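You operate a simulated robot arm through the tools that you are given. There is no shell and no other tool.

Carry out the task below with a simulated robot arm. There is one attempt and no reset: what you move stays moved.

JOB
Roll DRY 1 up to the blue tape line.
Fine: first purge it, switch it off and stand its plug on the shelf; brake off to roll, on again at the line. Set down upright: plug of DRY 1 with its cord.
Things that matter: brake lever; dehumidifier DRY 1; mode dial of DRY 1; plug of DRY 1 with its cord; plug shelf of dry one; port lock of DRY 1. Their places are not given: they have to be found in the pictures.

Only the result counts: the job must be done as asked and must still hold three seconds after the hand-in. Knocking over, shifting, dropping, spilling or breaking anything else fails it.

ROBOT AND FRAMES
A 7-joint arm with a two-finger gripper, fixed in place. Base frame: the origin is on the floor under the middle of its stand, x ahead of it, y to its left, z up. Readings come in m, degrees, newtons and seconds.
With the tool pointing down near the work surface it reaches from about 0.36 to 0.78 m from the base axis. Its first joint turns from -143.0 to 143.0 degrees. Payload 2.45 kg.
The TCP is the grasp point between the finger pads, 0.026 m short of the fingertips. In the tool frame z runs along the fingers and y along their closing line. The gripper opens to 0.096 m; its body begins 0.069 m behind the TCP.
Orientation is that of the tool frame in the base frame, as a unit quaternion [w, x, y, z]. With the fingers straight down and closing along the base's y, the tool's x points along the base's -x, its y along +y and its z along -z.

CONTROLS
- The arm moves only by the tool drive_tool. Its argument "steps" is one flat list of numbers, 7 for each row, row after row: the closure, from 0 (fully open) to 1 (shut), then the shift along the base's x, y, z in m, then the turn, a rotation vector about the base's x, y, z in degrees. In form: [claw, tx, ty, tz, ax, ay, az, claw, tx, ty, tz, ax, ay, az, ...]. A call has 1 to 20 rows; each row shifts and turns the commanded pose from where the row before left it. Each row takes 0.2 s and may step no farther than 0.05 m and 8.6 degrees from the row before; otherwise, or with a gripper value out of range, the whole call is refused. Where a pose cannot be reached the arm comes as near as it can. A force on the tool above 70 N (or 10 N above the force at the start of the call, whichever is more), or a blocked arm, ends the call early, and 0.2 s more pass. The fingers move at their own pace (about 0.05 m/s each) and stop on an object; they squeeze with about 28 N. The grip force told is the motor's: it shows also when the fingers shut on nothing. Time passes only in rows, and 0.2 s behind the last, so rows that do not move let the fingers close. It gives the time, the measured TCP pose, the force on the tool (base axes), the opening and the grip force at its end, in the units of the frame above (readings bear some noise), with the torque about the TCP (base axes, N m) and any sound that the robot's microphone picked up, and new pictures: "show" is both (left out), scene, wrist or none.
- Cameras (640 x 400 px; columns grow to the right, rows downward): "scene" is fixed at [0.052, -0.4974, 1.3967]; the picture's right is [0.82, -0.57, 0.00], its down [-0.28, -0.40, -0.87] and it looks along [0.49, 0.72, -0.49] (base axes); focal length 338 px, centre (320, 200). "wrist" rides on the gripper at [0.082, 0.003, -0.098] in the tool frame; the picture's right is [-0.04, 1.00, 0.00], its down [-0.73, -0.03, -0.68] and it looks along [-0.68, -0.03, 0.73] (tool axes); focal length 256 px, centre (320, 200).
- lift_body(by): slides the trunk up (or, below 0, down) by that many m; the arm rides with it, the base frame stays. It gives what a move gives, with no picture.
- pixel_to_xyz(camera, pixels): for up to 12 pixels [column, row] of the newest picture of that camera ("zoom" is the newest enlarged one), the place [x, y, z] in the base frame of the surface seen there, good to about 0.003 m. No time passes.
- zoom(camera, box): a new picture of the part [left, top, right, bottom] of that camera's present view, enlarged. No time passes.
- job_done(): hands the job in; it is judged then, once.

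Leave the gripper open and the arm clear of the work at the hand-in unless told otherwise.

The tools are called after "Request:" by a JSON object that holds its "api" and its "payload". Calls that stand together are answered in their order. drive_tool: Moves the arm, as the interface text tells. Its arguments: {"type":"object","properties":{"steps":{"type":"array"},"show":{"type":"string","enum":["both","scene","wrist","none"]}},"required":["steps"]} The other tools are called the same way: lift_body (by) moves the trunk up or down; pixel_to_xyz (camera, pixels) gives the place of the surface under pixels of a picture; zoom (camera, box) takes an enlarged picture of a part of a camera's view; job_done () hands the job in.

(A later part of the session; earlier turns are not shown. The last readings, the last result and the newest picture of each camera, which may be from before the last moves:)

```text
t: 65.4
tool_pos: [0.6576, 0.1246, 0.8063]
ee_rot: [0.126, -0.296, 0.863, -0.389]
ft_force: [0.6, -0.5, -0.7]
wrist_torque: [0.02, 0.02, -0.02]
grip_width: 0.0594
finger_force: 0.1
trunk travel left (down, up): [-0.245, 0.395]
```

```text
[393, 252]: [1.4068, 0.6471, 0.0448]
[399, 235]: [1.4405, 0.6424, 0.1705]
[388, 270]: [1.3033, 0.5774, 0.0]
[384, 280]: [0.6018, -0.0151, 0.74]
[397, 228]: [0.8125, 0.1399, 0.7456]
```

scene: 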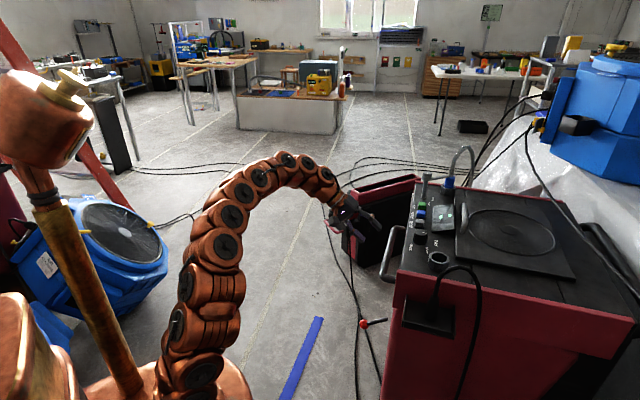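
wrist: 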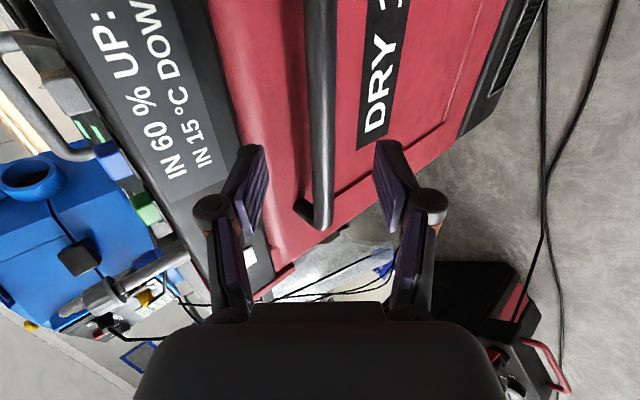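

Bar centre: n≈−0.358, z≈0.7375, Ø≈25 mm. I advance so the bar sits between the pads, fingers 45 mm open.

Request:
{"api": "drive_tool", "payload": {"steps": [0.53, 0.0125, -0.017, -0.0205, 0, 0, 0, 0.53, 0.0125, -0.017, -0.0205, 0, 0, 0, 0.53, 0.0121, -0.017, -0.0198, 0, 0, 0, 0.53, 0, 0, 0, 0, 0, 0], "show": "both"}}

Request:
{"api": "zoom", "payload": {"camera": "wrist", "box": [200, 60, 440, 240]}}

```text
t: 66.4
tool_pos: [0.6935, 0.0729, 0.7448]
ee_rot: [0.126, -0.294, 0.863, -0.391]
ft_force: [0.6, 0.5, 0.5]
wrist_torque: [0.0, -0.01, 0.01]
grip_width: 0.0453
finger_force: 0.1
trunk travel left (down, up): [-0.245, 0.395]
```

scene: 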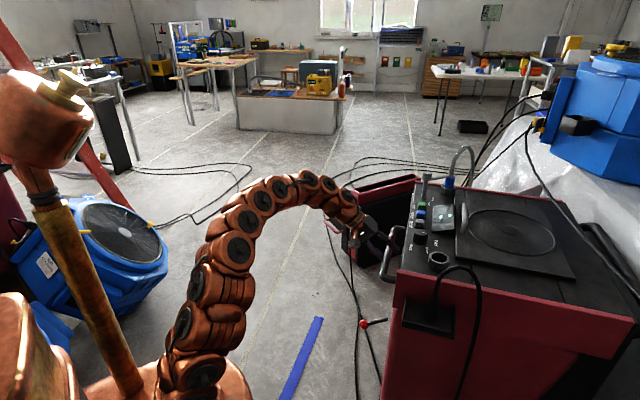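
wrist: 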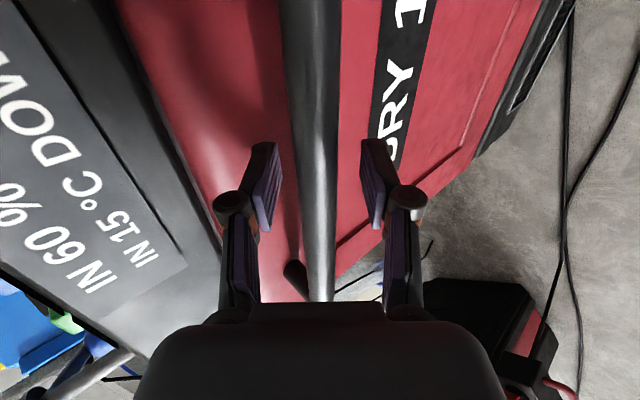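

```text
2.22 times, centred on (320, 150) of wrist
```

zoom: 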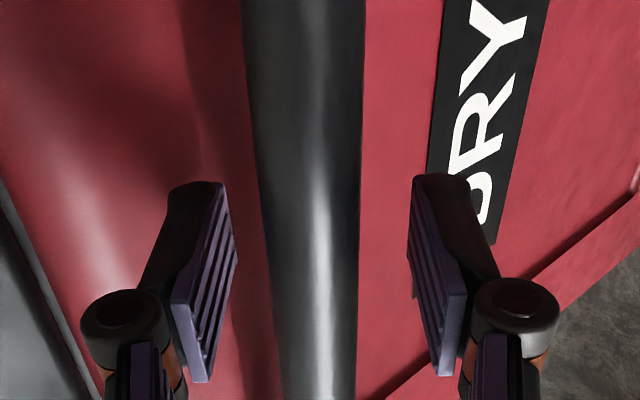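

The bar is centred between the pads. I close on it.

Request:
{"api": "drive_tool", "payload": {"steps": [1, 0, 0, 0, 0, 0, 0, 1, 0, 0, 0, 0, 0, 0, 1, 0, 0, 0, 0, 0, 0], "show": "wrist"}}

```text
t: 67.2
tool_pos: [0.6943, 0.0726, 0.7465]
ee_rot: [0.127, -0.294, 0.863, -0.39]
ft_force: [9.0, -4.6, 14.0]
wrist_torque: [0.08, -0.43, -0.78]
grip_width: 0.0211
finger_force: 41.6
trunk travel left (down, up): [-0.245, 0.395]
```

wrist: 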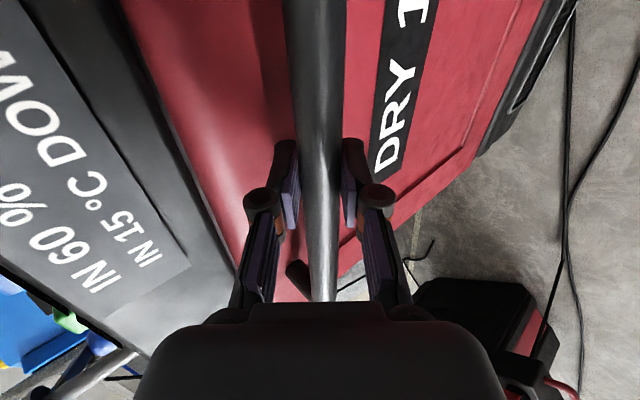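

Gripped. I test-pull 1 cm along the roll direction (−0.588, 0.809) and read the force to see whether the brake is off.

Request:
{"api": "drive_tool", "payload": {"steps": [1, -0.0029, 0.004, 0, 0, 0, 0, 1, -0.0029, 0.004, 0, 0, 0, 0], "show": "wrist"}}

Request:
{"api": "pixel_to_xyz", "payload": {"camera": "scene", "pixels": [[421, 214], [438, 262], [412, 305]]}}

```text
t: 67.8
tool_pos: [0.6878, 0.0812, 0.7458]
ee_rot: [0.126, -0.295, 0.863, -0.39]
ft_force: [-3.7, -2.4, 19.9]
wrist_torque: [0.22, -0.51, -0.95]
grip_width: 0.0207
finger_force: 45.4
trunk travel left (down, up): [-0.245, 0.395]
```

wrist: 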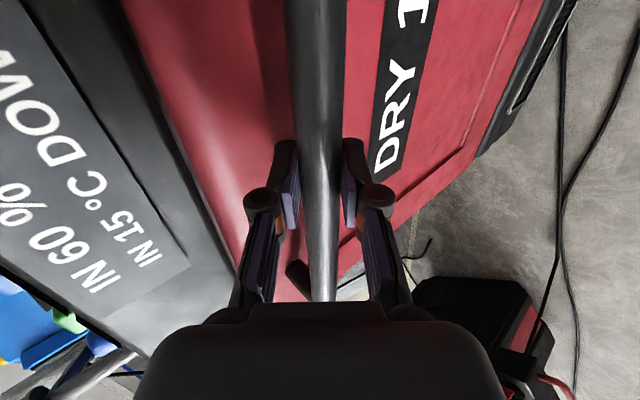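

```text
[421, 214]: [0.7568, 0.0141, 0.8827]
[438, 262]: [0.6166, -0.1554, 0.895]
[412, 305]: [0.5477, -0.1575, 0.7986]
```

The machine follows with almost no force – the brake is off (lever up = on, down = off). Before rolling on I measure the tape's edges and the machine's front at the floor.

Request:
{"api": "drive_tool", "payload": {"steps": [1, 0, 0, 0, 0, 0, 0], "show": "scene"}}

Request:
{"api": "zoom", "payload": {"camera": "scene", "box": [260, 300, 400, 400]}}

Request:
{"api": "pixel_to_xyz", "payload": {"camera": "scene", "pixels": [[312, 319], [322, 319], [297, 360], [307, 360], [282, 395], [293, 395], [398, 310], [392, 340], [386, 370], [381, 398], [421, 214], [438, 262]]}}

```text
t: 68.2
tool_pos: [0.6876, 0.0822, 0.7464]
ee_rot: [0.126, -0.295, 0.863, -0.39]
ft_force: [-8.8, -2.0, 22.6]
wrist_torque: [0.01, -0.22, -1.13]
grip_width: 0.021
finger_force: 45.0
trunk travel left (down, up): [-0.245, 0.395]
```

scene: 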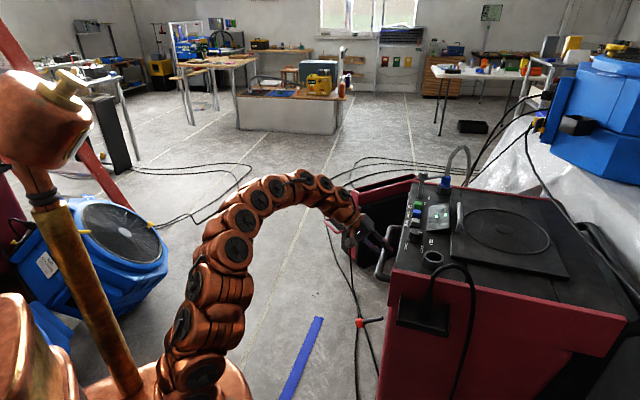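

```text
4.00 times, centred on (330, 350) of scene
```

zoom: 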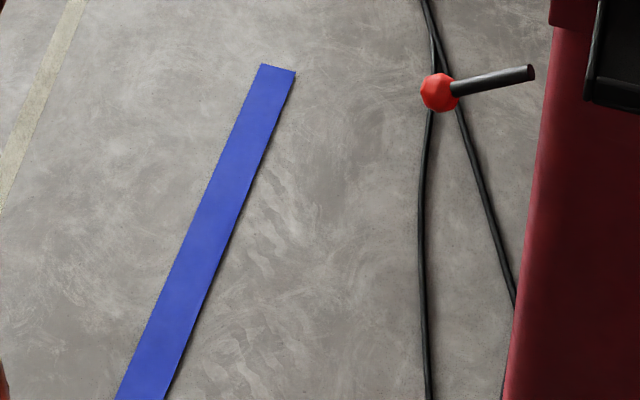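

```text
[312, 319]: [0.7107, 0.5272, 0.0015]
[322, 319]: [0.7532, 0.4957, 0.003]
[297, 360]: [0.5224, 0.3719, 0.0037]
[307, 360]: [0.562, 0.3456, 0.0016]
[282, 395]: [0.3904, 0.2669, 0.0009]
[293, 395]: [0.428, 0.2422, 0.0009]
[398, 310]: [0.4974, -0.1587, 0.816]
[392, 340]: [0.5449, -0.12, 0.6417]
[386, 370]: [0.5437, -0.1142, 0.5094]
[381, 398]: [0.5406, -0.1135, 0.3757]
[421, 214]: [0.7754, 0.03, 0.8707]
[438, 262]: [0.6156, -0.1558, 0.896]
```

I sample the tape's edges more exactly.

Request:
{"api": "pixel_to_xyz", "payload": {"camera": "zoom", "pixels": [[264, 70], [294, 76], [235, 130], [270, 130], [208, 200], [244, 200], [178, 270], [213, 270], [148, 335], [186, 335], [118, 395], [166, 395]]}}

Request:
{"api": "zoom", "payload": {"camera": "scene", "box": [360, 180, 640, 400]}}

```text
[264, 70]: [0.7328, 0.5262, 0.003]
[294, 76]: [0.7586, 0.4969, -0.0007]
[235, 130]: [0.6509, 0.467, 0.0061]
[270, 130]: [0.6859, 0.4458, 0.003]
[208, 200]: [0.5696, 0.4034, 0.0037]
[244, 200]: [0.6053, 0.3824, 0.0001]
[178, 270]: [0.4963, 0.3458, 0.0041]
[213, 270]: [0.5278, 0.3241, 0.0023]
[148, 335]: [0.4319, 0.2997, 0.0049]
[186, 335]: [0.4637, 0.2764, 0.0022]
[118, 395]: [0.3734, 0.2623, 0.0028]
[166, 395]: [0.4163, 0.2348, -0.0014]
```

```text
1.82 times, centred on (500, 290) of scene
```

zoom: 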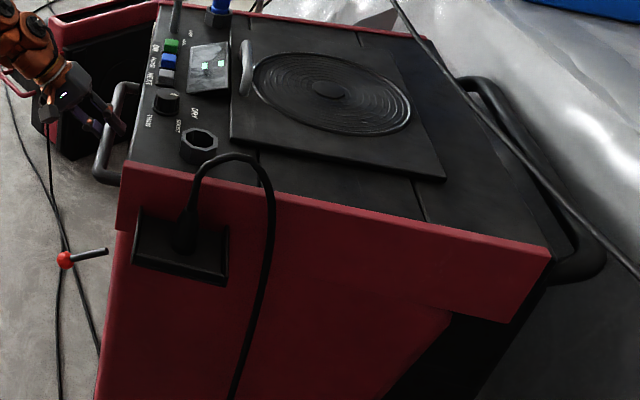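

Tape: near edge n≈−0.053, far edge −0.014 (n along the roll direction). Now the machine's base: I sample it in the wrist picture on the right (black base with vent).

Request:
{"api": "zoom", "payload": {"camera": "wrist", "box": [400, 0, 640, 200]}}

Request:
{"api": "pixel_to_xyz", "payload": {"camera": "wrist", "pixels": [[450, 100], [480, 60], [520, 20], [490, 130], [510, 90], [535, 40], [550, 10], [480, 150], [525, 95], [545, 50], [570, 10], [500, 140]]}}

```text
2.00 times, centred on (520, 100) of wrist
```

zoom: 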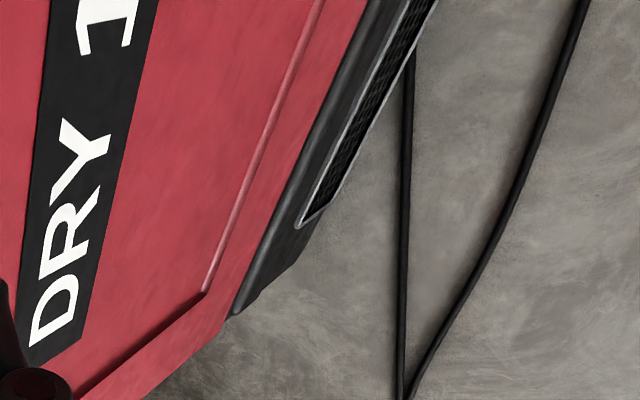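

```text
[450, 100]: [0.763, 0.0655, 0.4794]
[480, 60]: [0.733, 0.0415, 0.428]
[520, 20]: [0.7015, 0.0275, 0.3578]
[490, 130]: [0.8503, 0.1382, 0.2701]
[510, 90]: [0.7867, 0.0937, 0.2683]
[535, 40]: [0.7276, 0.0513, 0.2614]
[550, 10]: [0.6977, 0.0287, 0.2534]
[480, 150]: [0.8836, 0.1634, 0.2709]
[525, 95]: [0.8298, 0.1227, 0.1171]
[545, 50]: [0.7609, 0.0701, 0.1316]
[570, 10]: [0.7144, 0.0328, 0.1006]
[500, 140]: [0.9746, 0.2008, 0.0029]
```

Base front is at n≈−0.393 now, red face −0.400. I aim to bring the base front onto the tape (n≈−0.038…−0.045), i.e. roll ≈0.355 m. I roll slowly with gentle ramps, first 6 cm, and check plug and cord.

Request:
{"api": "drive_tool", "payload": {"steps": [1, -0.0012, 0.0016, 0, 0, 0, 0, 1, -0.0024, 0.0032, 0, 0, 0, 0, 1, -0.0036, 0.0048, 0, 0, 0, 0, 1, -0.0042, 0.0056, 0, 0, 0, 0, 1, -0.0048, 0.0064, 0, 0, 0, 0, 1, -0.0048, 0.0064, 0, 0, 0, 0, 1, -0.0048, 0.0064, 0, 0, 0, 0, 1, -0.0042, 0.0056, 0, 0, 0, 0, 1, -0.003, 0.004, 0, 0, 0, 0, 1, -0.0018, 0.0024, 0, 0, 0, 0, 1, -0.0006, 0.0008, 0, 0, 0, 0], "show": "both"}}

Request:
{"api": "zoom", "payload": {"camera": "scene", "box": [320, 140, 640, 400]}}

```text
t: 70.6
tool_pos: [0.6524, 0.1297, 0.7458]
ee_rot: [0.127, -0.294, 0.863, -0.391]
ft_force: [-5.2, -15.1, 28.7]
wrist_torque: [-0.24, -0.17, -1.33]
grip_width: 0.0207
finger_force: 44.8
trunk travel left (down, up): [-0.245, 0.395]
```

scene: 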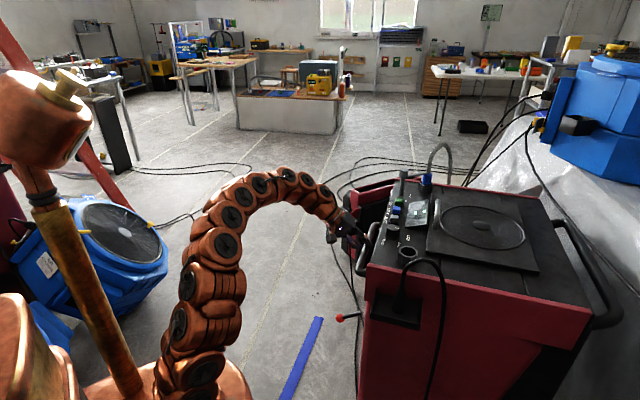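
wrist: 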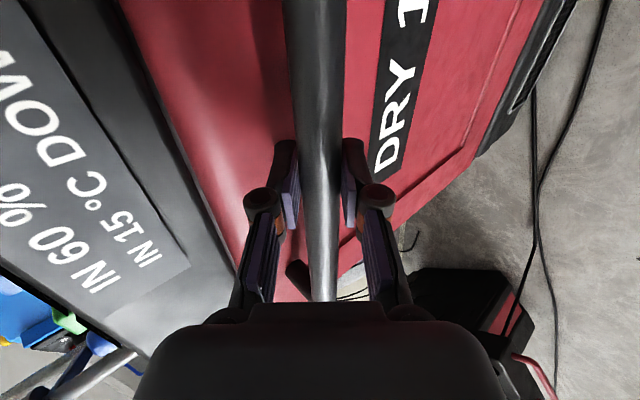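

```text
1.54 times, centred on (480, 270) of scene
```

zoom: 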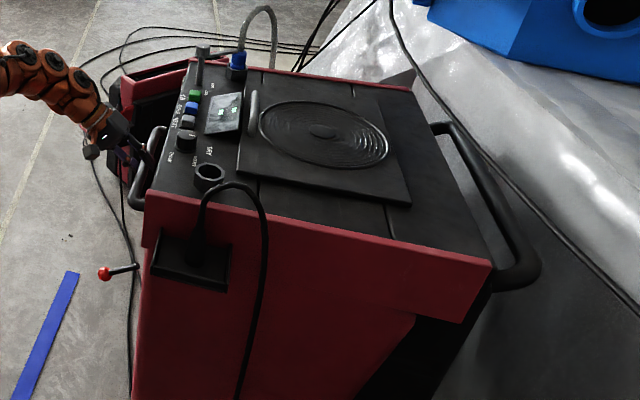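

Rolling smoothly; plug, cord and hose travel along. I check the position of the other red/black device on the right for clearance.

Request:
{"api": "pixel_to_xyz", "payload": {"camera": "scene", "pixels": [[345, 240], [352, 268], [358, 205], [385, 190], [333, 215], [370, 200], [340, 318], [366, 270], [362, 310], [357, 390]]}}

Request:
{"api": "zoom", "payload": {"camera": "scene", "box": [300, 150, 440, 300]}}

```text
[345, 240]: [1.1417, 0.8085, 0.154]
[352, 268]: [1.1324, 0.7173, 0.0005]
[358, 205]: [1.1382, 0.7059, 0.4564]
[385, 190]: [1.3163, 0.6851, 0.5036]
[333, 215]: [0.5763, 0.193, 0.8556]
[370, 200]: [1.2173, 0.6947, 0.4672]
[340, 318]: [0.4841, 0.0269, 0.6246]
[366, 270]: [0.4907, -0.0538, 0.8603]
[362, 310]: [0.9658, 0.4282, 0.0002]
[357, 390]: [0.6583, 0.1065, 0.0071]
```

```text
2.67 times, centred on (370, 225) of scene
```

zoom: 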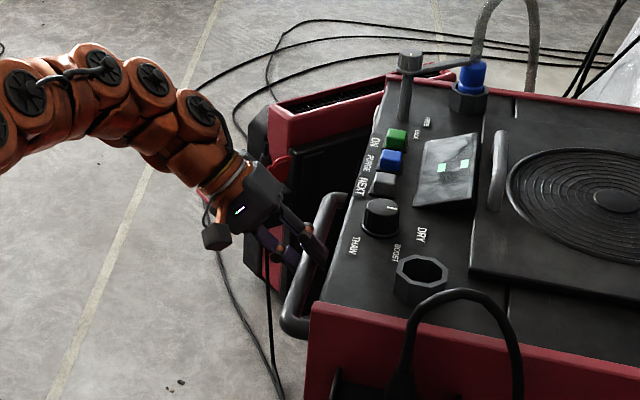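

No conflict there (it's 0.5 m to the side). I roll on another 10 cm.

Request:
{"api": "drive_tool", "payload": {"steps": [1, -0.0012, 0.0016, 0, 0, 0, 0, 1, -0.0024, 0.0032, 0, 0, 0, 0, 1, -0.0036, 0.0048, 0, 0, 0, 0, 1, -0.0048, 0.0064, 0, 0, 0, 0, 1, -0.0048, 0.0064, 0, 0, 0, 0, 1, -0.0048, 0.0064, 0, 0, 0, 0, 1, -0.0048, 0.0064, 0, 0, 0, 0, 1, -0.0048, 0.0064, 0, 0, 0, 0, 1, -0.0048, 0.0064, 0, 0, 0, 0, 1, -0.0048, 0.0064, 0, 0, 0, 0, 1, -0.0048, 0.0064, 0, 0, 0, 0, 1, -0.0048, 0.0064, 0, 0, 0, 0, 1, -0.0042, 0.0056, 0, 0, 0, 0, 1, -0.003, 0.004, 0, 0, 0, 0, 1, -0.0018, 0.0024, 0, 0, 0, 0, 1, -0.0006, 0.0008, 0, 0, 0, 0], "show": "both"}}

Request:
{"api": "zoom", "payload": {"camera": "scene", "box": [280, 140, 600, 400]}}

```text
t: 74.0
tool_pos: [0.5931, 0.207, 0.7461]
ee_rot: [0.127, -0.295, 0.863, -0.389]
ft_force: [-12.0, -19.4, 24.1]
wrist_torque: [-0.01, -0.38, -1.01]
grip_width: 0.0208
finger_force: 45.0
trunk travel left (down, up): [-0.245, 0.395]
```

scene: 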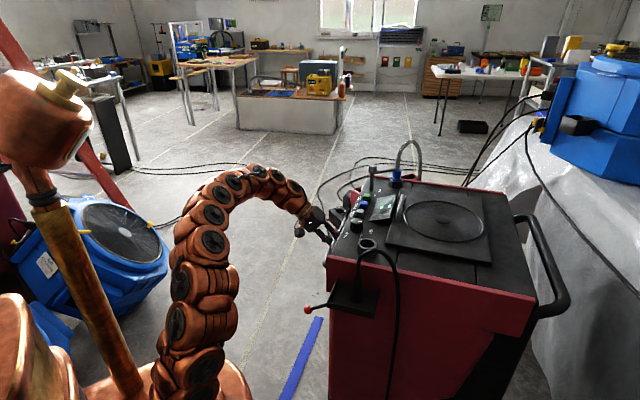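
wrist: 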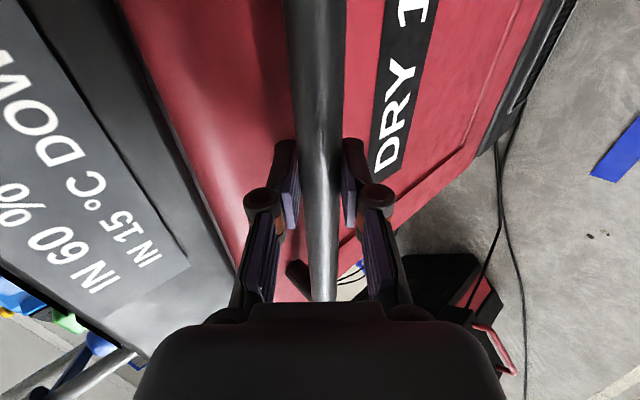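

```text
1.54 times, centred on (440, 270) of scene
```

zoom: 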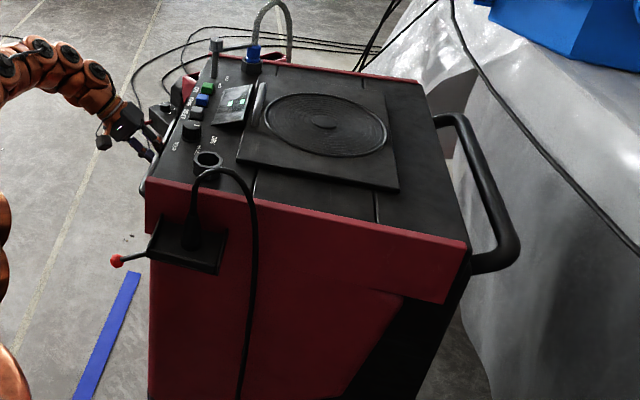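

All stable. Another 10 cm.

Request:
{"api": "drive_tool", "payload": {"steps": [1, -0.0012, 0.0016, 0, 0, 0, 0, 1, -0.0024, 0.0032, 0, 0, 0, 0, 1, -0.0036, 0.0048, 0, 0, 0, 0, 1, -0.0048, 0.0064, 0, 0, 0, 0, 1, -0.0048, 0.0064, 0, 0, 0, 0, 1, -0.0048, 0.0064, 0, 0, 0, 0, 1, -0.0048, 0.0064, 0, 0, 0, 0, 1, -0.0048, 0.0064, 0, 0, 0, 0, 1, -0.0048, 0.0064, 0, 0, 0, 0, 1, -0.0048, 0.0064, 0, 0, 0, 0, 1, -0.0048, 0.0064, 0, 0, 0, 0, 1, -0.0048, 0.0064, 0, 0, 0, 0, 1, -0.0042, 0.0056, 0, 0, 0, 0, 1, -0.003, 0.004, 0, 0, 0, 0, 1, -0.0018, 0.0024, 0, 0, 0, 0, 1, -0.0006, 0.0008, 0, 0, 0, 0], "show": "both"}}

Request:
{"api": "zoom", "payload": {"camera": "scene", "box": [250, 160, 550, 400]}}

Request:
{"api": "zoom", "payload": {"camera": "wrist", "box": [400, 0, 640, 200]}}

```text
t: 77.4
tool_pos: [0.5313, 0.288, 0.7455]
ee_rot: [0.127, -0.294, 0.863, -0.39]
ft_force: [-5.9, -13.8, 23.8]
wrist_torque: [0.22, -0.63, -0.64]
grip_width: 0.021
finger_force: 45.4
trunk travel left (down, up): [-0.245, 0.395]
```

scene: 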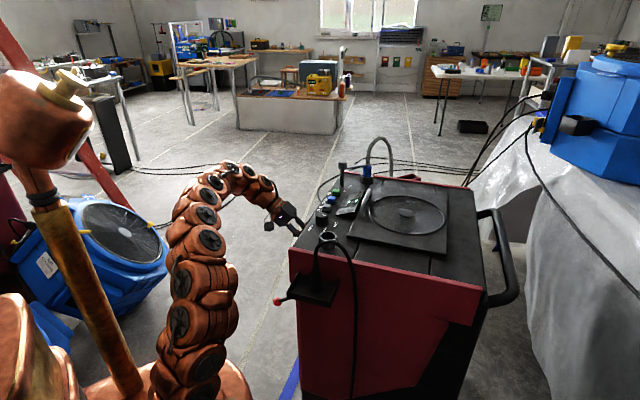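
wrist: 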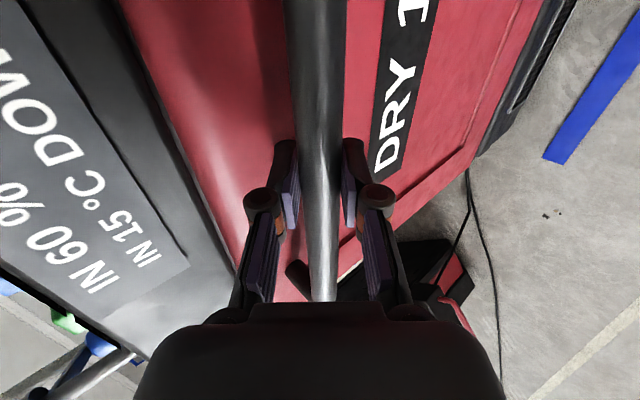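

```text
1.67 times, centred on (400, 280) of scene
```

zoom: 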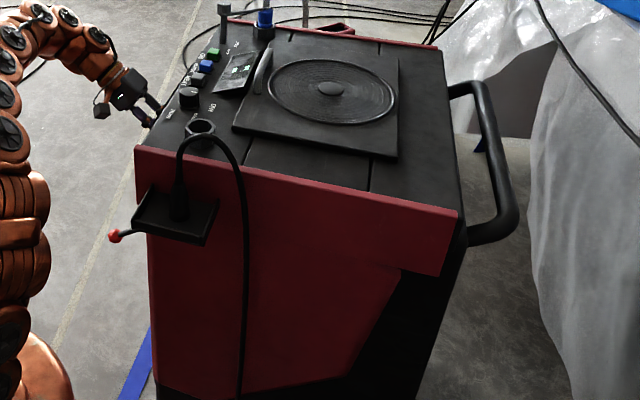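

```text
2.00 times, centred on (520, 100) of wrist
```

zoom: 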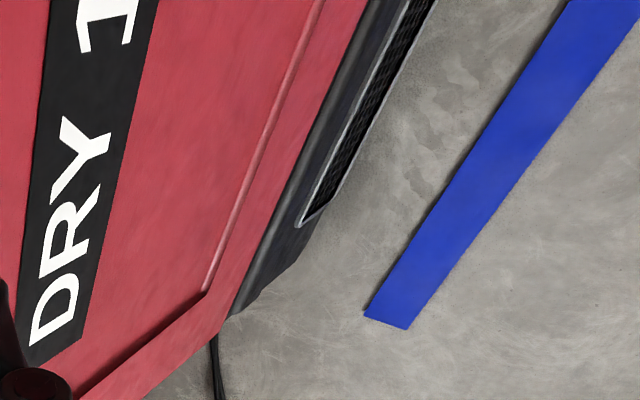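

Now the tape is visible next to the base in the wrist view. I measure both from this picture.

Request:
{"api": "pixel_to_xyz", "payload": {"camera": "zoom", "pixels": [[368, 312], [405, 325], [450, 185], [520, 180], [540, 45], [600, 80], [260, 280], [330, 130], [380, 30], [300, 225], [350, 160], [410, 50]]}}

Request:
{"api": "pixel_to_xyz", "payload": {"camera": "wrist", "pixels": [[450, 100], [480, 60], [520, 20], [485, 140], [510, 90], [535, 40], [515, 110], [540, 60], [562, 15], [570, 130], [600, 100], [620, 60]]}}

```text
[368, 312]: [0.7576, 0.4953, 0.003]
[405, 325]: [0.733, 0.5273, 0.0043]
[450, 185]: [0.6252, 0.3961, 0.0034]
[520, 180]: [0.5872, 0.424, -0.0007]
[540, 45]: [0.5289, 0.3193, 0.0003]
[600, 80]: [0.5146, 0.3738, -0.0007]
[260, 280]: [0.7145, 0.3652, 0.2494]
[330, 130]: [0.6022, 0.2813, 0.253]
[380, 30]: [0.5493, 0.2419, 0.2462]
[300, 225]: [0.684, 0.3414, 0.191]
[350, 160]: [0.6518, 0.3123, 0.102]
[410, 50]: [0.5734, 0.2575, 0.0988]
```

```text
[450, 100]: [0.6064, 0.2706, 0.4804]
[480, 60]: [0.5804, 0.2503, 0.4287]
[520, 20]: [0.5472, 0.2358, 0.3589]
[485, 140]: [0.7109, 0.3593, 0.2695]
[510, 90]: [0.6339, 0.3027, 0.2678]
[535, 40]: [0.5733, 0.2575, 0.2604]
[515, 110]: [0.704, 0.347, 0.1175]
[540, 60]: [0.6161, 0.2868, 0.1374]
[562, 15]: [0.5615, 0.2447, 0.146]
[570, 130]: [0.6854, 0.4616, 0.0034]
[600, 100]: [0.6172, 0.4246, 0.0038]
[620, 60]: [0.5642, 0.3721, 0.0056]
```

Base front now n≈−0.132, tape from −0.054 to −0.010. I roll the last 9.2 cm so the base front lands on the tape (n≈−0.040).

Request:
{"api": "drive_tool", "payload": {"steps": [1, -0.0012, 0.0016, 0, 0, 0, 0, 1, -0.0024, 0.0032, 0, 0, 0, 0, 1, -0.0036, 0.0048, 0, 0, 0, 0, 1, -0.0048, 0.0064, 0, 0, 0, 0, 1, -0.0048, 0.0064, 0, 0, 0, 0, 1, -0.0048, 0.0064, 0, 0, 0, 0, 1, -0.0048, 0.0064, 0, 0, 0, 0, 1, -0.0048, 0.0064, 0, 0, 0, 0, 1, -0.0048, 0.0064, 0, 0, 0, 0, 1, -0.0048, 0.0064, 0, 0, 0, 0, 1, -0.0048, 0.0064, 0, 0, 0, 0, 1, -0.0042, 0.0056, 0, 0, 0, 0, 1, -0.003, 0.004, 0, 0, 0, 0, 1, -0.0018, 0.0024, 0, 0, 0, 0, 1, -0.0006, 0.0008, 0, 0, 0, 0], "show": "both"}}

Request:
{"api": "zoom", "payload": {"camera": "wrist", "box": [400, 0, 640, 200]}}

Request:
{"api": "pixel_to_xyz", "payload": {"camera": "wrist", "pixels": [[450, 100], [480, 60], [520, 20], [485, 140], [510, 90], [535, 40], [515, 110], [540, 60], [562, 15], [535, 160], [520, 170], [500, 150]]}}

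```text
t: 80.6
tool_pos: [0.4782, 0.363, 0.7453]
ee_rot: [0.126, -0.296, 0.863, -0.39]
ft_force: [-11.5, -18.7, 18.8]
wrist_torque: [0.37, -0.82, -0.39]
grip_width: 0.0207
finger_force: 45.2
trunk travel left (down, up): [-0.245, 0.395]
```

scene: 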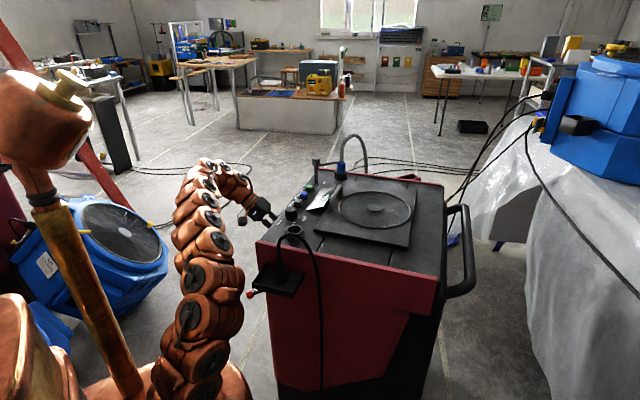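
wrist: 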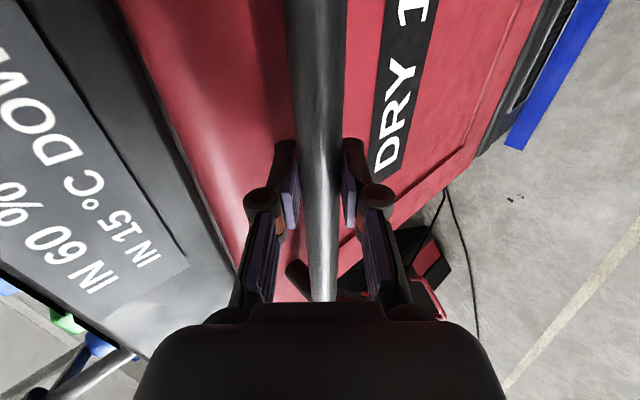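

```text
2.00 times, centred on (520, 100) of wrist
```

zoom: 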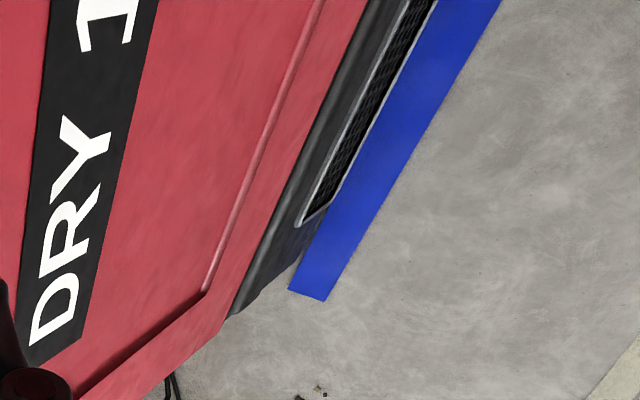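

```text
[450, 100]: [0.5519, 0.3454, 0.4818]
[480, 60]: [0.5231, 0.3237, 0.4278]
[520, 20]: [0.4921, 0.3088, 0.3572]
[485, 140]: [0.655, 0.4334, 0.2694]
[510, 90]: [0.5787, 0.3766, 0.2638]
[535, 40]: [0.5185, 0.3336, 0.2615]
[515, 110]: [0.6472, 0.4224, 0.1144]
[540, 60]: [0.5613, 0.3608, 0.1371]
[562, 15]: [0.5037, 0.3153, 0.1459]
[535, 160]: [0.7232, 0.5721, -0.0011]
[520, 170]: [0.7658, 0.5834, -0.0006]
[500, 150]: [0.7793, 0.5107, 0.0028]
```

The base front is on the tape (n≈−0.041; tape −0.054…−0.010). Now I release the handle and back off along the tool axis; then the brake lever must go up again (its knob is now near (0.32,0.265,0.618)).

Request:
{"api": "drive_tool", "payload": {"steps": [0.65, 0, 0, 0, 0, 0, 0, 0.53, 0, 0, 0, 0, 0, 0, 0.53, 0, 0, 0, 0, 0, 0], "show": "none"}}

Request:
{"api": "drive_tool", "payload": {"steps": [0.53, -0.009, 0.012, 0.0133, 0, 0, 0, 0.53, -0.0135, 0.018, 0.02, 0, 0, 0, 0.53, -0.0135, 0.018, 0.02, 0, 0, 0, 0.53, -0.009, 0.012, 0.0133, 0, 0, 0], "show": "both"}}

Request:
{"api": "pixel_to_xyz", "payload": {"camera": "scene", "pixels": [[250, 294], [253, 293], [260, 291], [120, 240], [155, 265], [90, 280], [280, 285], [279, 270], [220, 390], [150, 380]]}}

```text
t: 81.4
tool_pos: [0.4775, 0.3624, 0.7451]
ee_rot: [0.127, -0.295, 0.863, -0.39]
ft_force: [0.4, -0.1, 0.2]
wrist_torque: [0.01, 0.01, 0.03]
grip_width: 0.0451
finger_force: 0.1
trunk travel left (down, up): [-0.245, 0.395]
```

```text
t: 82.6
tool_pos: [0.4953, 0.3647, 0.8232]
ee_rot: [0.118, -0.229, 0.873, -0.413]
ft_force: [-0.1, -0.3, 0.5]
wrist_torque: [-0.01, -0.01, 0.02]
grip_width: 0.045
finger_force: 0.0
trunk travel left (down, up): [-0.245, 0.395]
stopped in row 4: the arm was blocked; the commanded pose is now the measured one
```

scene: 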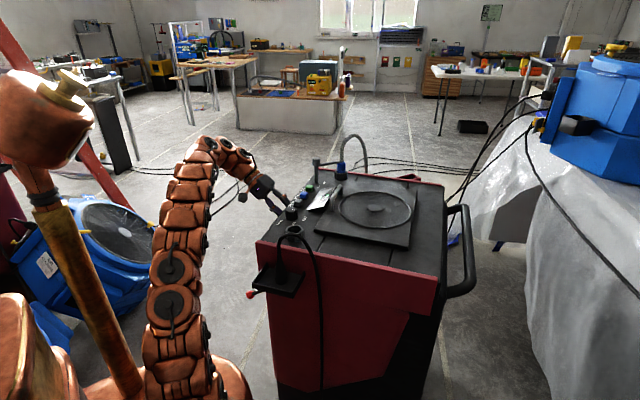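
wrist: 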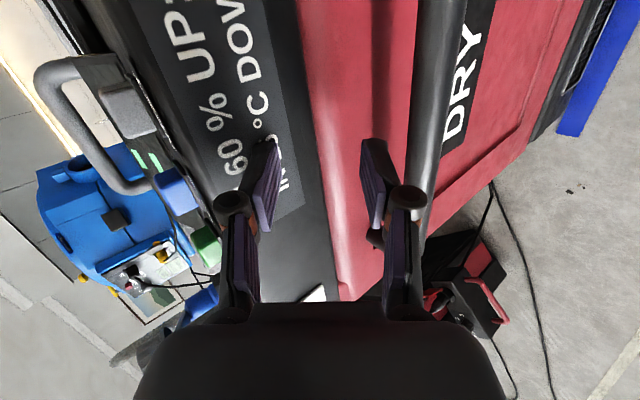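

```text
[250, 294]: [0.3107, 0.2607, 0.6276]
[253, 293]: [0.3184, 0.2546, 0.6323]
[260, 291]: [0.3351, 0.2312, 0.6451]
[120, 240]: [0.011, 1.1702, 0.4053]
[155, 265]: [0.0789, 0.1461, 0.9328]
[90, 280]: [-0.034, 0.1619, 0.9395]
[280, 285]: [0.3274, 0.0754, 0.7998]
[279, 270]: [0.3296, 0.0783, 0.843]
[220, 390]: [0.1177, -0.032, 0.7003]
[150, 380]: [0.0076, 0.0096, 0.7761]
```

The arm reported being blocked while backing off (tool force ~0), probably a link near the robot's own mast. The machine and lever are unmoved. I check where the mast and arm links are before going on.

Request:
{"api": "pixel_to_xyz", "payload": {"camera": "scene", "pixels": [[60, 210], [100, 310], [130, 370], [40, 110], [175, 345], [175, 300], [172, 265], [180, 215], [195, 170], [215, 150], [235, 160], [262, 188]]}}

Request:
{"api": "zoom", "payload": {"camera": "scene", "box": [0, 120, 320, 400]}}

Request:
{"api": "zoom", "payload": {"camera": "wrist", "box": [200, 80, 440, 260]}}

```text
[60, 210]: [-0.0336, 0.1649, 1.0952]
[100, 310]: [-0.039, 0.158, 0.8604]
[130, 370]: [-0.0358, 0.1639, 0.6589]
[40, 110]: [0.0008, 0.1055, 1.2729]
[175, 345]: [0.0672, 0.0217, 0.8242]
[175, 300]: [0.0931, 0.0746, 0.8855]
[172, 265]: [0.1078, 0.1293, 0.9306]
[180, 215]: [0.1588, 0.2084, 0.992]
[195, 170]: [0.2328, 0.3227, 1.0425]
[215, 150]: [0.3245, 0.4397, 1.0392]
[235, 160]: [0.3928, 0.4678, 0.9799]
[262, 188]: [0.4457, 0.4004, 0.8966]
```

```text
1.43 times, centred on (160, 260) of scene
```

zoom: 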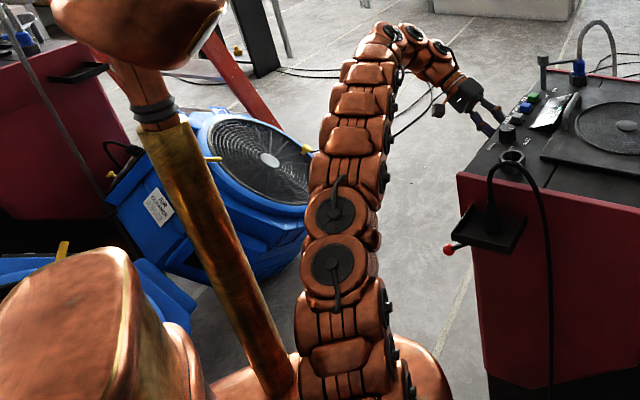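

```text
2.22 times, centred on (320, 170) of wrist
```

zoom: 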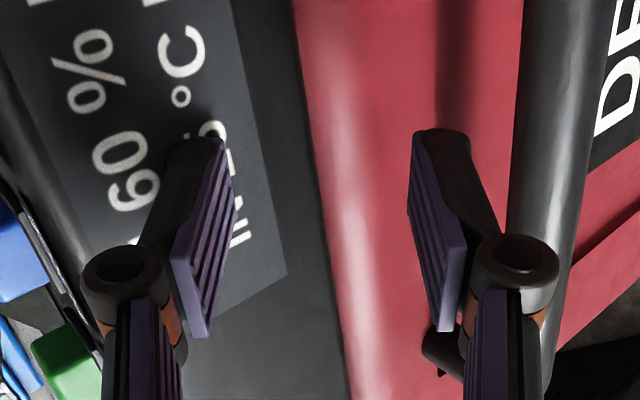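

The base joint seems to stop at about 50° azimuth (robot's own mast side), so I must avoid leaning the wrist farther that way. I go up (slightly outward) and reduce the tilt, clear of the machine.

Request:
{"api": "drive_tool", "payload": {"steps": [0.53, -0.004, 0.005, 0.01, 0, 0, 0, 0.53, -0.004, 0.005, 0.02, 0, 0, 0, 0.53, 0, 0, 0.035, 3.2, 2.4, 0, 0.53, 0, 0, 0.035, 6.4, 4.7, 0, 0.53, 0, 0, 0.035, 6.4, 4.7, 0, 0.53, -0.01, -0.005, 0.02, 4, 3, 0], "show": "both"}}

```text
t: 84.0
tool_pos: [0.4741, 0.3367, 0.8325]
ee_rot: [0.042, -0.256, 0.94, -0.223]
ft_force: [-0.9, 2.4, 0.3]
wrist_torque: [-0.05, -0.02, 0.03]
grip_width: 0.0477
finger_force: 0.1
out of reach, approached as far as the arm can: row 1, 2, 3, 4, 5
trunk travel left (down, up): [-0.245, 0.395]
```

scene: 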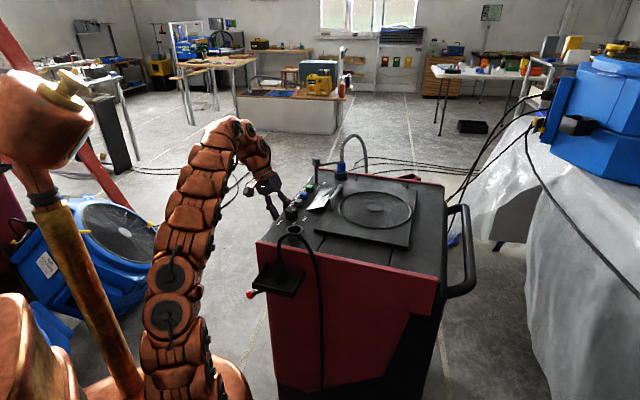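
wrist: 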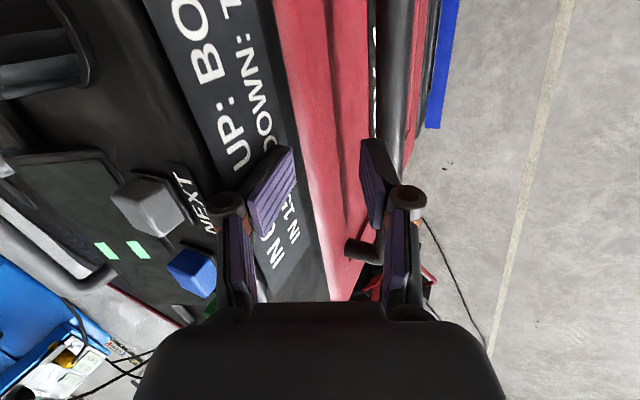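

The arm was simply near its upper reach limit for this low trunk position. I raise the trunk by 0.15 m (tool goes straight up and clear).

Request:
{"api": "lift_body", "payload": {"by": 0.15}}

Request:
{"api": "drive_tool", "payload": {"steps": [0.53, 0, 0, 0, 0, 0, 0], "show": "both"}}

Request:
{"api": "pixel_to_xyz", "payload": {"camera": "scene", "pixels": [[250, 294], [253, 293], [300, 205], [293, 240], [280, 285], [258, 250], [437, 300]]}}

```text
t: 85.7
tool_pos: [0.4739, 0.336, 0.982]
ee_rot: [0.042, -0.257, 0.939, -0.223]
ft_force: [0.4, 0.7, -1.2]
wrist_torque: [0.0, 0.01, -0.01]
grip_width: 0.0448
finger_force: 0.1
trunk travel left (down, up): [-0.395, 0.245]
```

```text
t: 86.1
tool_pos: [0.4727, 0.336, 0.9834]
ee_rot: [0.042, -0.255, 0.94, -0.224]
ft_force: [0.0, -0.2, -1.0]
wrist_torque: [-0.03, -0.02, 0.0]
grip_width: 0.0454
finger_force: 0.1
trunk travel left (down, up): [-0.395, 0.245]
```

scene: 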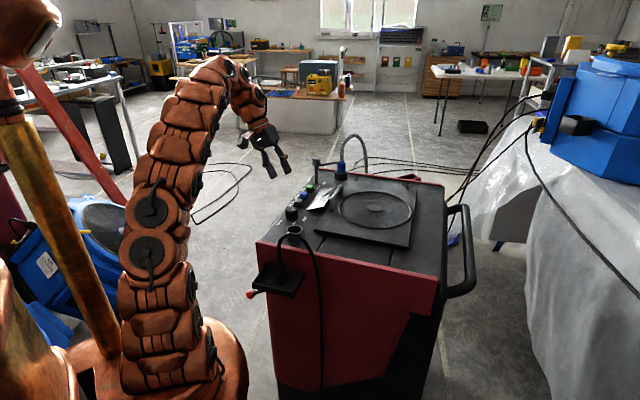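
wrist: 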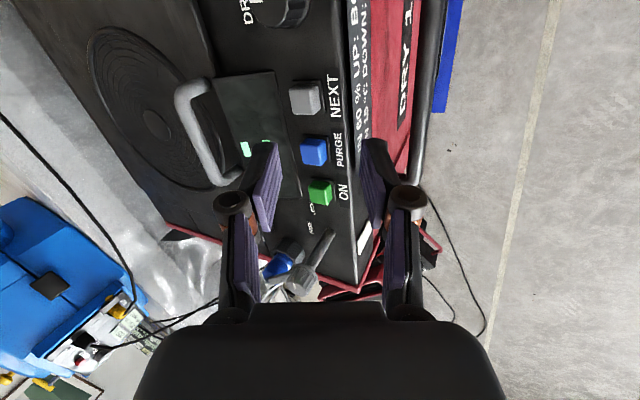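

```text
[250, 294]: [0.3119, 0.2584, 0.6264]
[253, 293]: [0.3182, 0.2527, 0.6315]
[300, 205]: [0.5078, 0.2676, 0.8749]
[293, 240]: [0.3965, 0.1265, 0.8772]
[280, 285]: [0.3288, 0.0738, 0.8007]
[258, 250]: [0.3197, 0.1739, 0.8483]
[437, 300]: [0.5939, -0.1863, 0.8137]
```

Machine and lever unmoved. Now I move to above the lever region in front of the machine while turning the tool about its axis so that it closes across the lever (tool x toward the front).

Request:
{"api": "drive_tool", "payload": {"steps": [0.5, -0.01, -0.001, 0, 1.6, -3.3, -7.45, 0.5, -0.01, -0.001, 0, 1.6, -3.3, -7.45, 0.5, -0.01, -0.001, 0, 1.6, -3.3, -7.45, 0.5, -0.012, -0.003, 0, 1.6, -3.3, -7.45, 0.5, -0.015, -0.004, -0.005, 1.6, -3.3, -7.45], "show": "none"}}

Request:
{"api": "drive_tool", "payload": {"steps": [0.5, -0.015, -0.004, -0.005, 1.6, -3.3, -7.45, 0.5, -0.015, -0.004, -0.005, 1.6, -3.3, -7.45, 0.5, -0.015, -0.004, -0.005, 1.6, -3.3, -7.45, 0.5, -0.015, -0.004, -0.005, 1.6, -3.3, -7.45, 0.5, -0.015, -0.004, -0.005, 1.6, -3.3, -7.45], "show": "both"}}

```text
t: 87.3
tool_pos: [0.4162, 0.3265, 0.9762]
ee_rot: [0.119, 0.096, 0.969, -0.194]
ft_force: [0.3, -0.6, -0.7]
wrist_torque: [-0.03, 0.01, 0.03]
grip_width: 0.0479
finger_force: 0.0
trunk travel left (down, up): [-0.395, 0.245]
```

```text
t: 88.5
tool_pos: [0.3416, 0.306, 0.9531]
ee_rot: [0.179, 0.433, 0.873, -0.139]
ft_force: [-0.7, 0.2, -0.2]
wrist_torque: [0.0, 0.04, 0.0]
grip_width: 0.0482
finger_force: 0.0
trunk travel left (down, up): [-0.395, 0.245]
```

scene: 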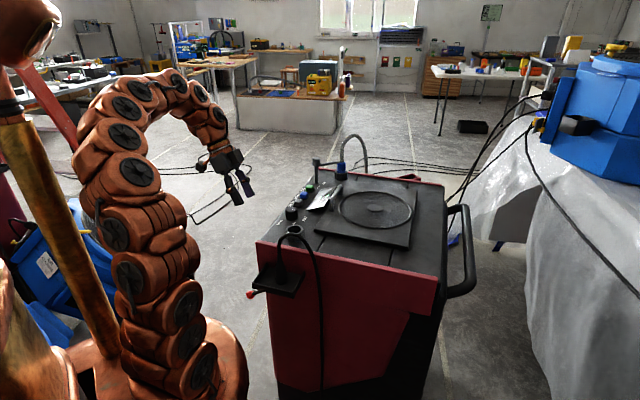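
wrist: 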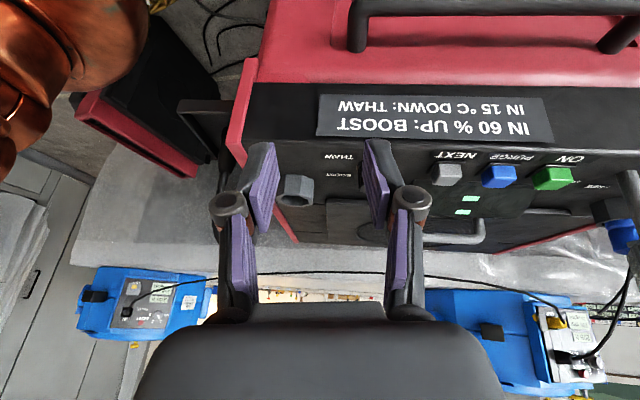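

The turn worked. I shift sideways to line up with the lever (u≈0.414), staying in front of it, then lower with the trunk.

Request:
{"api": "drive_tool", "payload": {"steps": [0.5, -0.02, 0, 0, 0, 0, 0, 0.5, -0.02, 0, 0, 0, 0, 0, 0.5, -0.013, 0.001, 0, 0, 0, 0], "show": "none"}}

Request:
{"api": "lift_body", "payload": {"by": -0.2}}

Request:
{"api": "drive_tool", "payload": {"steps": [0.5, 0, 0, 0, 0, 0, 0], "show": "both"}}

```text
t: 89.3
tool_pos: [0.2921, 0.3057, 0.951]
ee_rot: [0.167, 0.437, 0.872, -0.141]
ft_force: [-0.4, 0.4, 0.6]
wrist_torque: [-0.01, -0.02, 0.01]
grip_width: 0.0478
finger_force: 0.0
trunk travel left (down, up): [-0.395, 0.245]
```

```text
t: 91.5
tool_pos: [0.2936, 0.3034, 0.7527]
ee_rot: [0.172, 0.439, 0.871, -0.139]
ft_force: [-1.0, 0.1, 0.4]
wrist_torque: [0.02, -0.02, 0.0]
grip_width: 0.0478
finger_force: 0.0
trunk travel left (down, up): [-0.195, 0.445]
```

```text
t: 91.9
tool_pos: [0.2931, 0.303, 0.7533]
ee_rot: [0.171, 0.438, 0.871, -0.14]
ft_force: [0.5, 0.0, -0.2]
wrist_torque: [-0.01, -0.02, 0.02]
grip_width: 0.0479
finger_force: 0.0
trunk travel left (down, up): [-0.195, 0.445]
```

scene: 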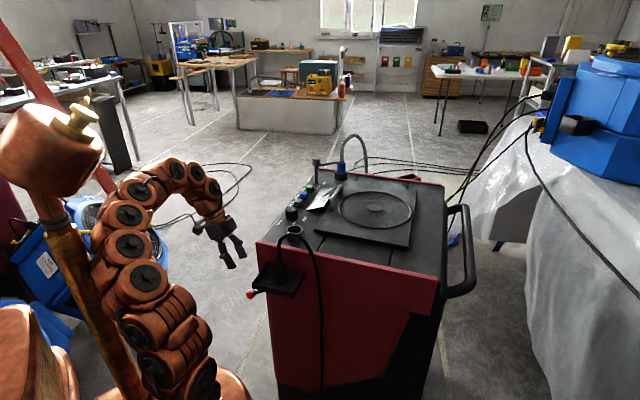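
wrist: 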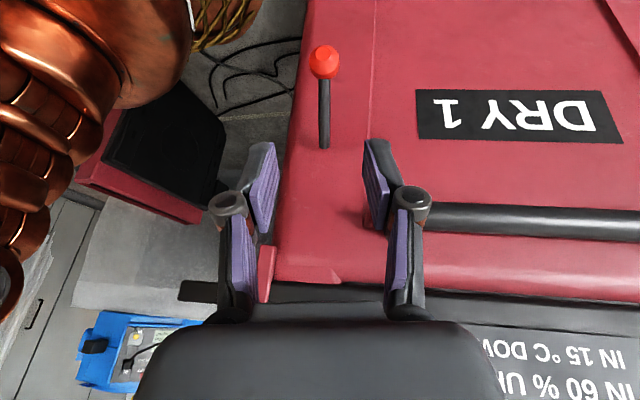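

The knob (324,62) and rod are in view between the fingers. I measure them.

Request:
{"api": "pixel_to_xyz", "payload": {"camera": "wrist", "pixels": [[324, 62], [312, 62], [336, 62], [324, 50], [324, 75], [324, 90], [324, 110], [324, 140], [345, 120], [300, 120], [430, 215], [390, 190]]}}

Request:
{"api": "zoom", "payload": {"camera": "wrist", "box": [220, 20, 440, 200]}}

```text
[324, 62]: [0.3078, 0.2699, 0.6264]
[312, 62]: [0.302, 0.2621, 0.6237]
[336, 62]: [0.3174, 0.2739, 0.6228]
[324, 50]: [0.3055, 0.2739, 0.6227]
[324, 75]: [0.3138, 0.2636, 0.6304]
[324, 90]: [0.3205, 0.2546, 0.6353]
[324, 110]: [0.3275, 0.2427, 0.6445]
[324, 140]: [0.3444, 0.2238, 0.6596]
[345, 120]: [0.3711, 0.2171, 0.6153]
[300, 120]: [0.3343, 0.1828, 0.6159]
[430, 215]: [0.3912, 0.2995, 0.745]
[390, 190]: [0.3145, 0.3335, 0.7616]
```

```text
2.22 times, centred on (330, 110) of wrist
```

zoom: 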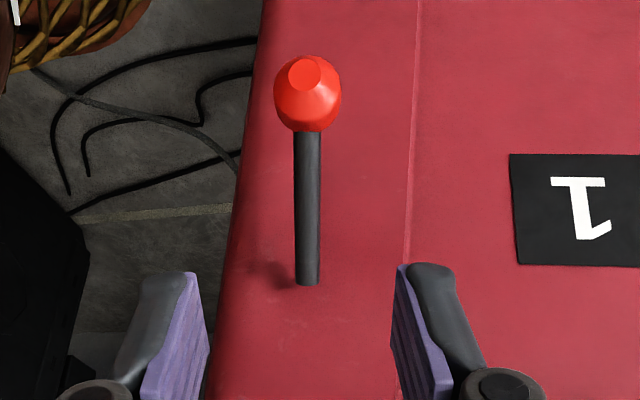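

Knob centre ≈ (0.312,0.2625,0.616), lever at −35° around a pivot at n≈−0.049, z≈0.667. I lower the trunk 0.08, then go onto the knob along the tool axis.

Request:
{"api": "lift_body", "payload": {"by": -0.08}}

Request:
{"api": "drive_tool", "payload": {"steps": [0.5, 0.0065, -0.0135, -0.015, 0, 0, 0, 0.5, 0.0065, -0.0135, -0.015, 0, 0, 0], "show": "both"}}

Request:
{"api": "zoom", "payload": {"camera": "wrist", "box": [220, 60, 440, 240]}}

```text
t: 93.0
tool_pos: [0.2946, 0.3038, 0.6721]
ee_rot: [0.172, 0.438, 0.871, -0.139]
ft_force: [-0.9, 0.5, 0.2]
wrist_torque: [0.02, 0.0, 0.02]
grip_width: 0.0482
finger_force: 0.1
trunk travel left (down, up): [-0.115, 0.525]
```

```text
t: 93.7
tool_pos: [0.3056, 0.2802, 0.6431]
ee_rot: [0.144, 0.445, 0.874, -0.133]
ft_force: [0.3, -0.7, -0.2]
wrist_torque: [0.0, -0.01, 0.03]
grip_width: 0.0481
finger_force: 0.0
trunk travel left (down, up): [-0.115, 0.525]
```

scene: 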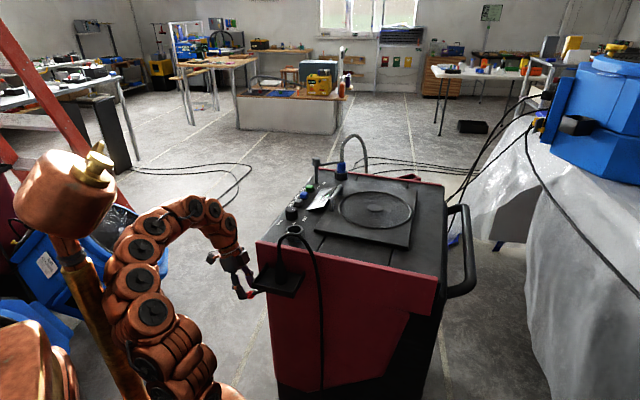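
wrist: 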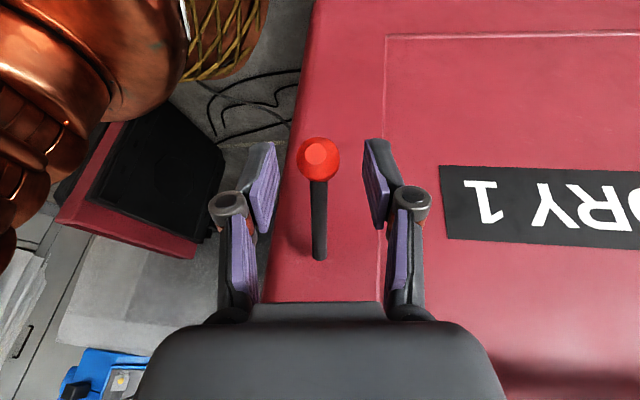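

```text
2.22 times, centred on (330, 150) of wrist
```

zoom: 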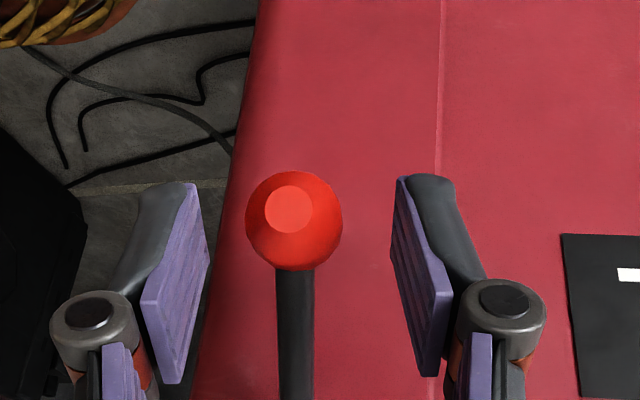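

Nearly there; I make the last 3 cm.

Request:
{"api": "drive_tool", "payload": {"steps": [0.5, 0.0043, -0.0083, -0.0135, 0, 0, 0, 0.5, 0.0042, -0.0082, -0.0135, 0, 0, 0, 0.5, 0, 0, 0, 0, 0, 0], "show": "both"}}

Request:
{"api": "zoom", "payload": {"camera": "wrist", "box": [220, 80, 440, 260]}}

Request:
{"api": "zoom", "payload": {"camera": "scene", "box": [180, 200, 320, 320]}}

```text
t: 94.5
tool_pos: [0.3073, 0.27, 0.6168]
ee_rot: [0.123, 0.449, 0.877, -0.121]
ft_force: [0.3, 0.0, -0.7]
wrist_torque: [0.0, 0.0, 0.0]
grip_width: 0.0479
finger_force: 0.0
trunk travel left (down, up): [-0.115, 0.525]
```

scene: 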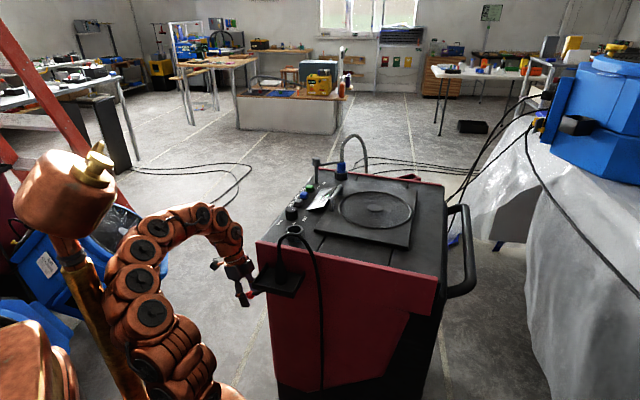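
wrist: 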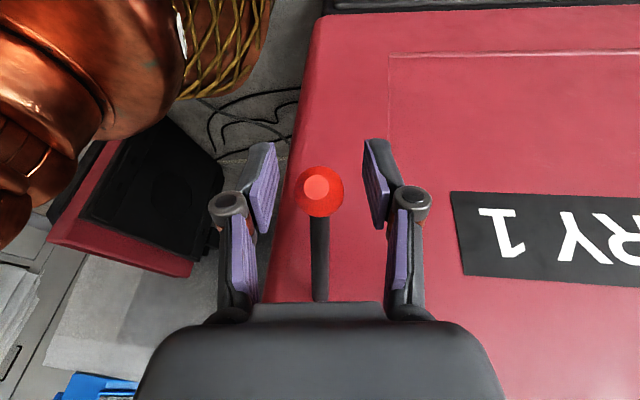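

```text
2.22 times, centred on (330, 170) of wrist
```

zoom: 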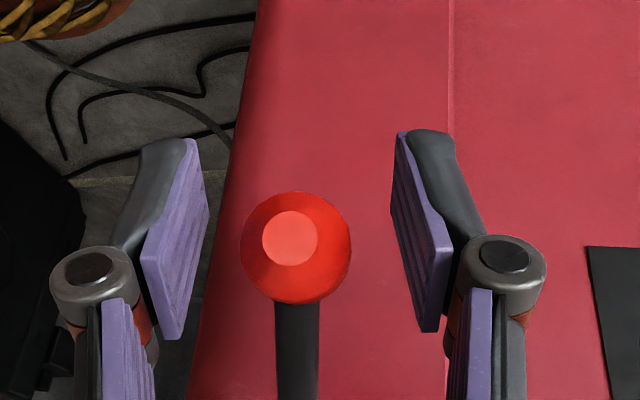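

```text
3.33 times, centred on (250, 260) of scene
```

zoom: 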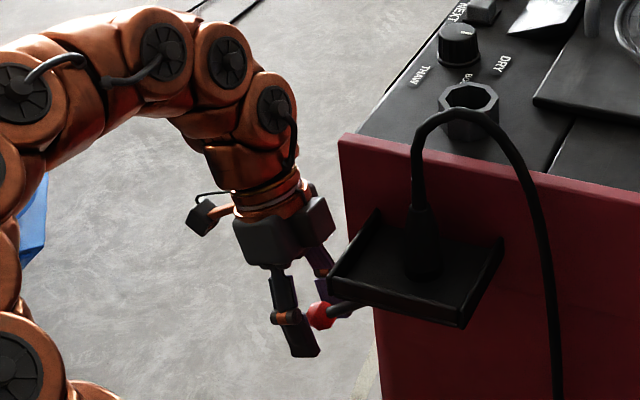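

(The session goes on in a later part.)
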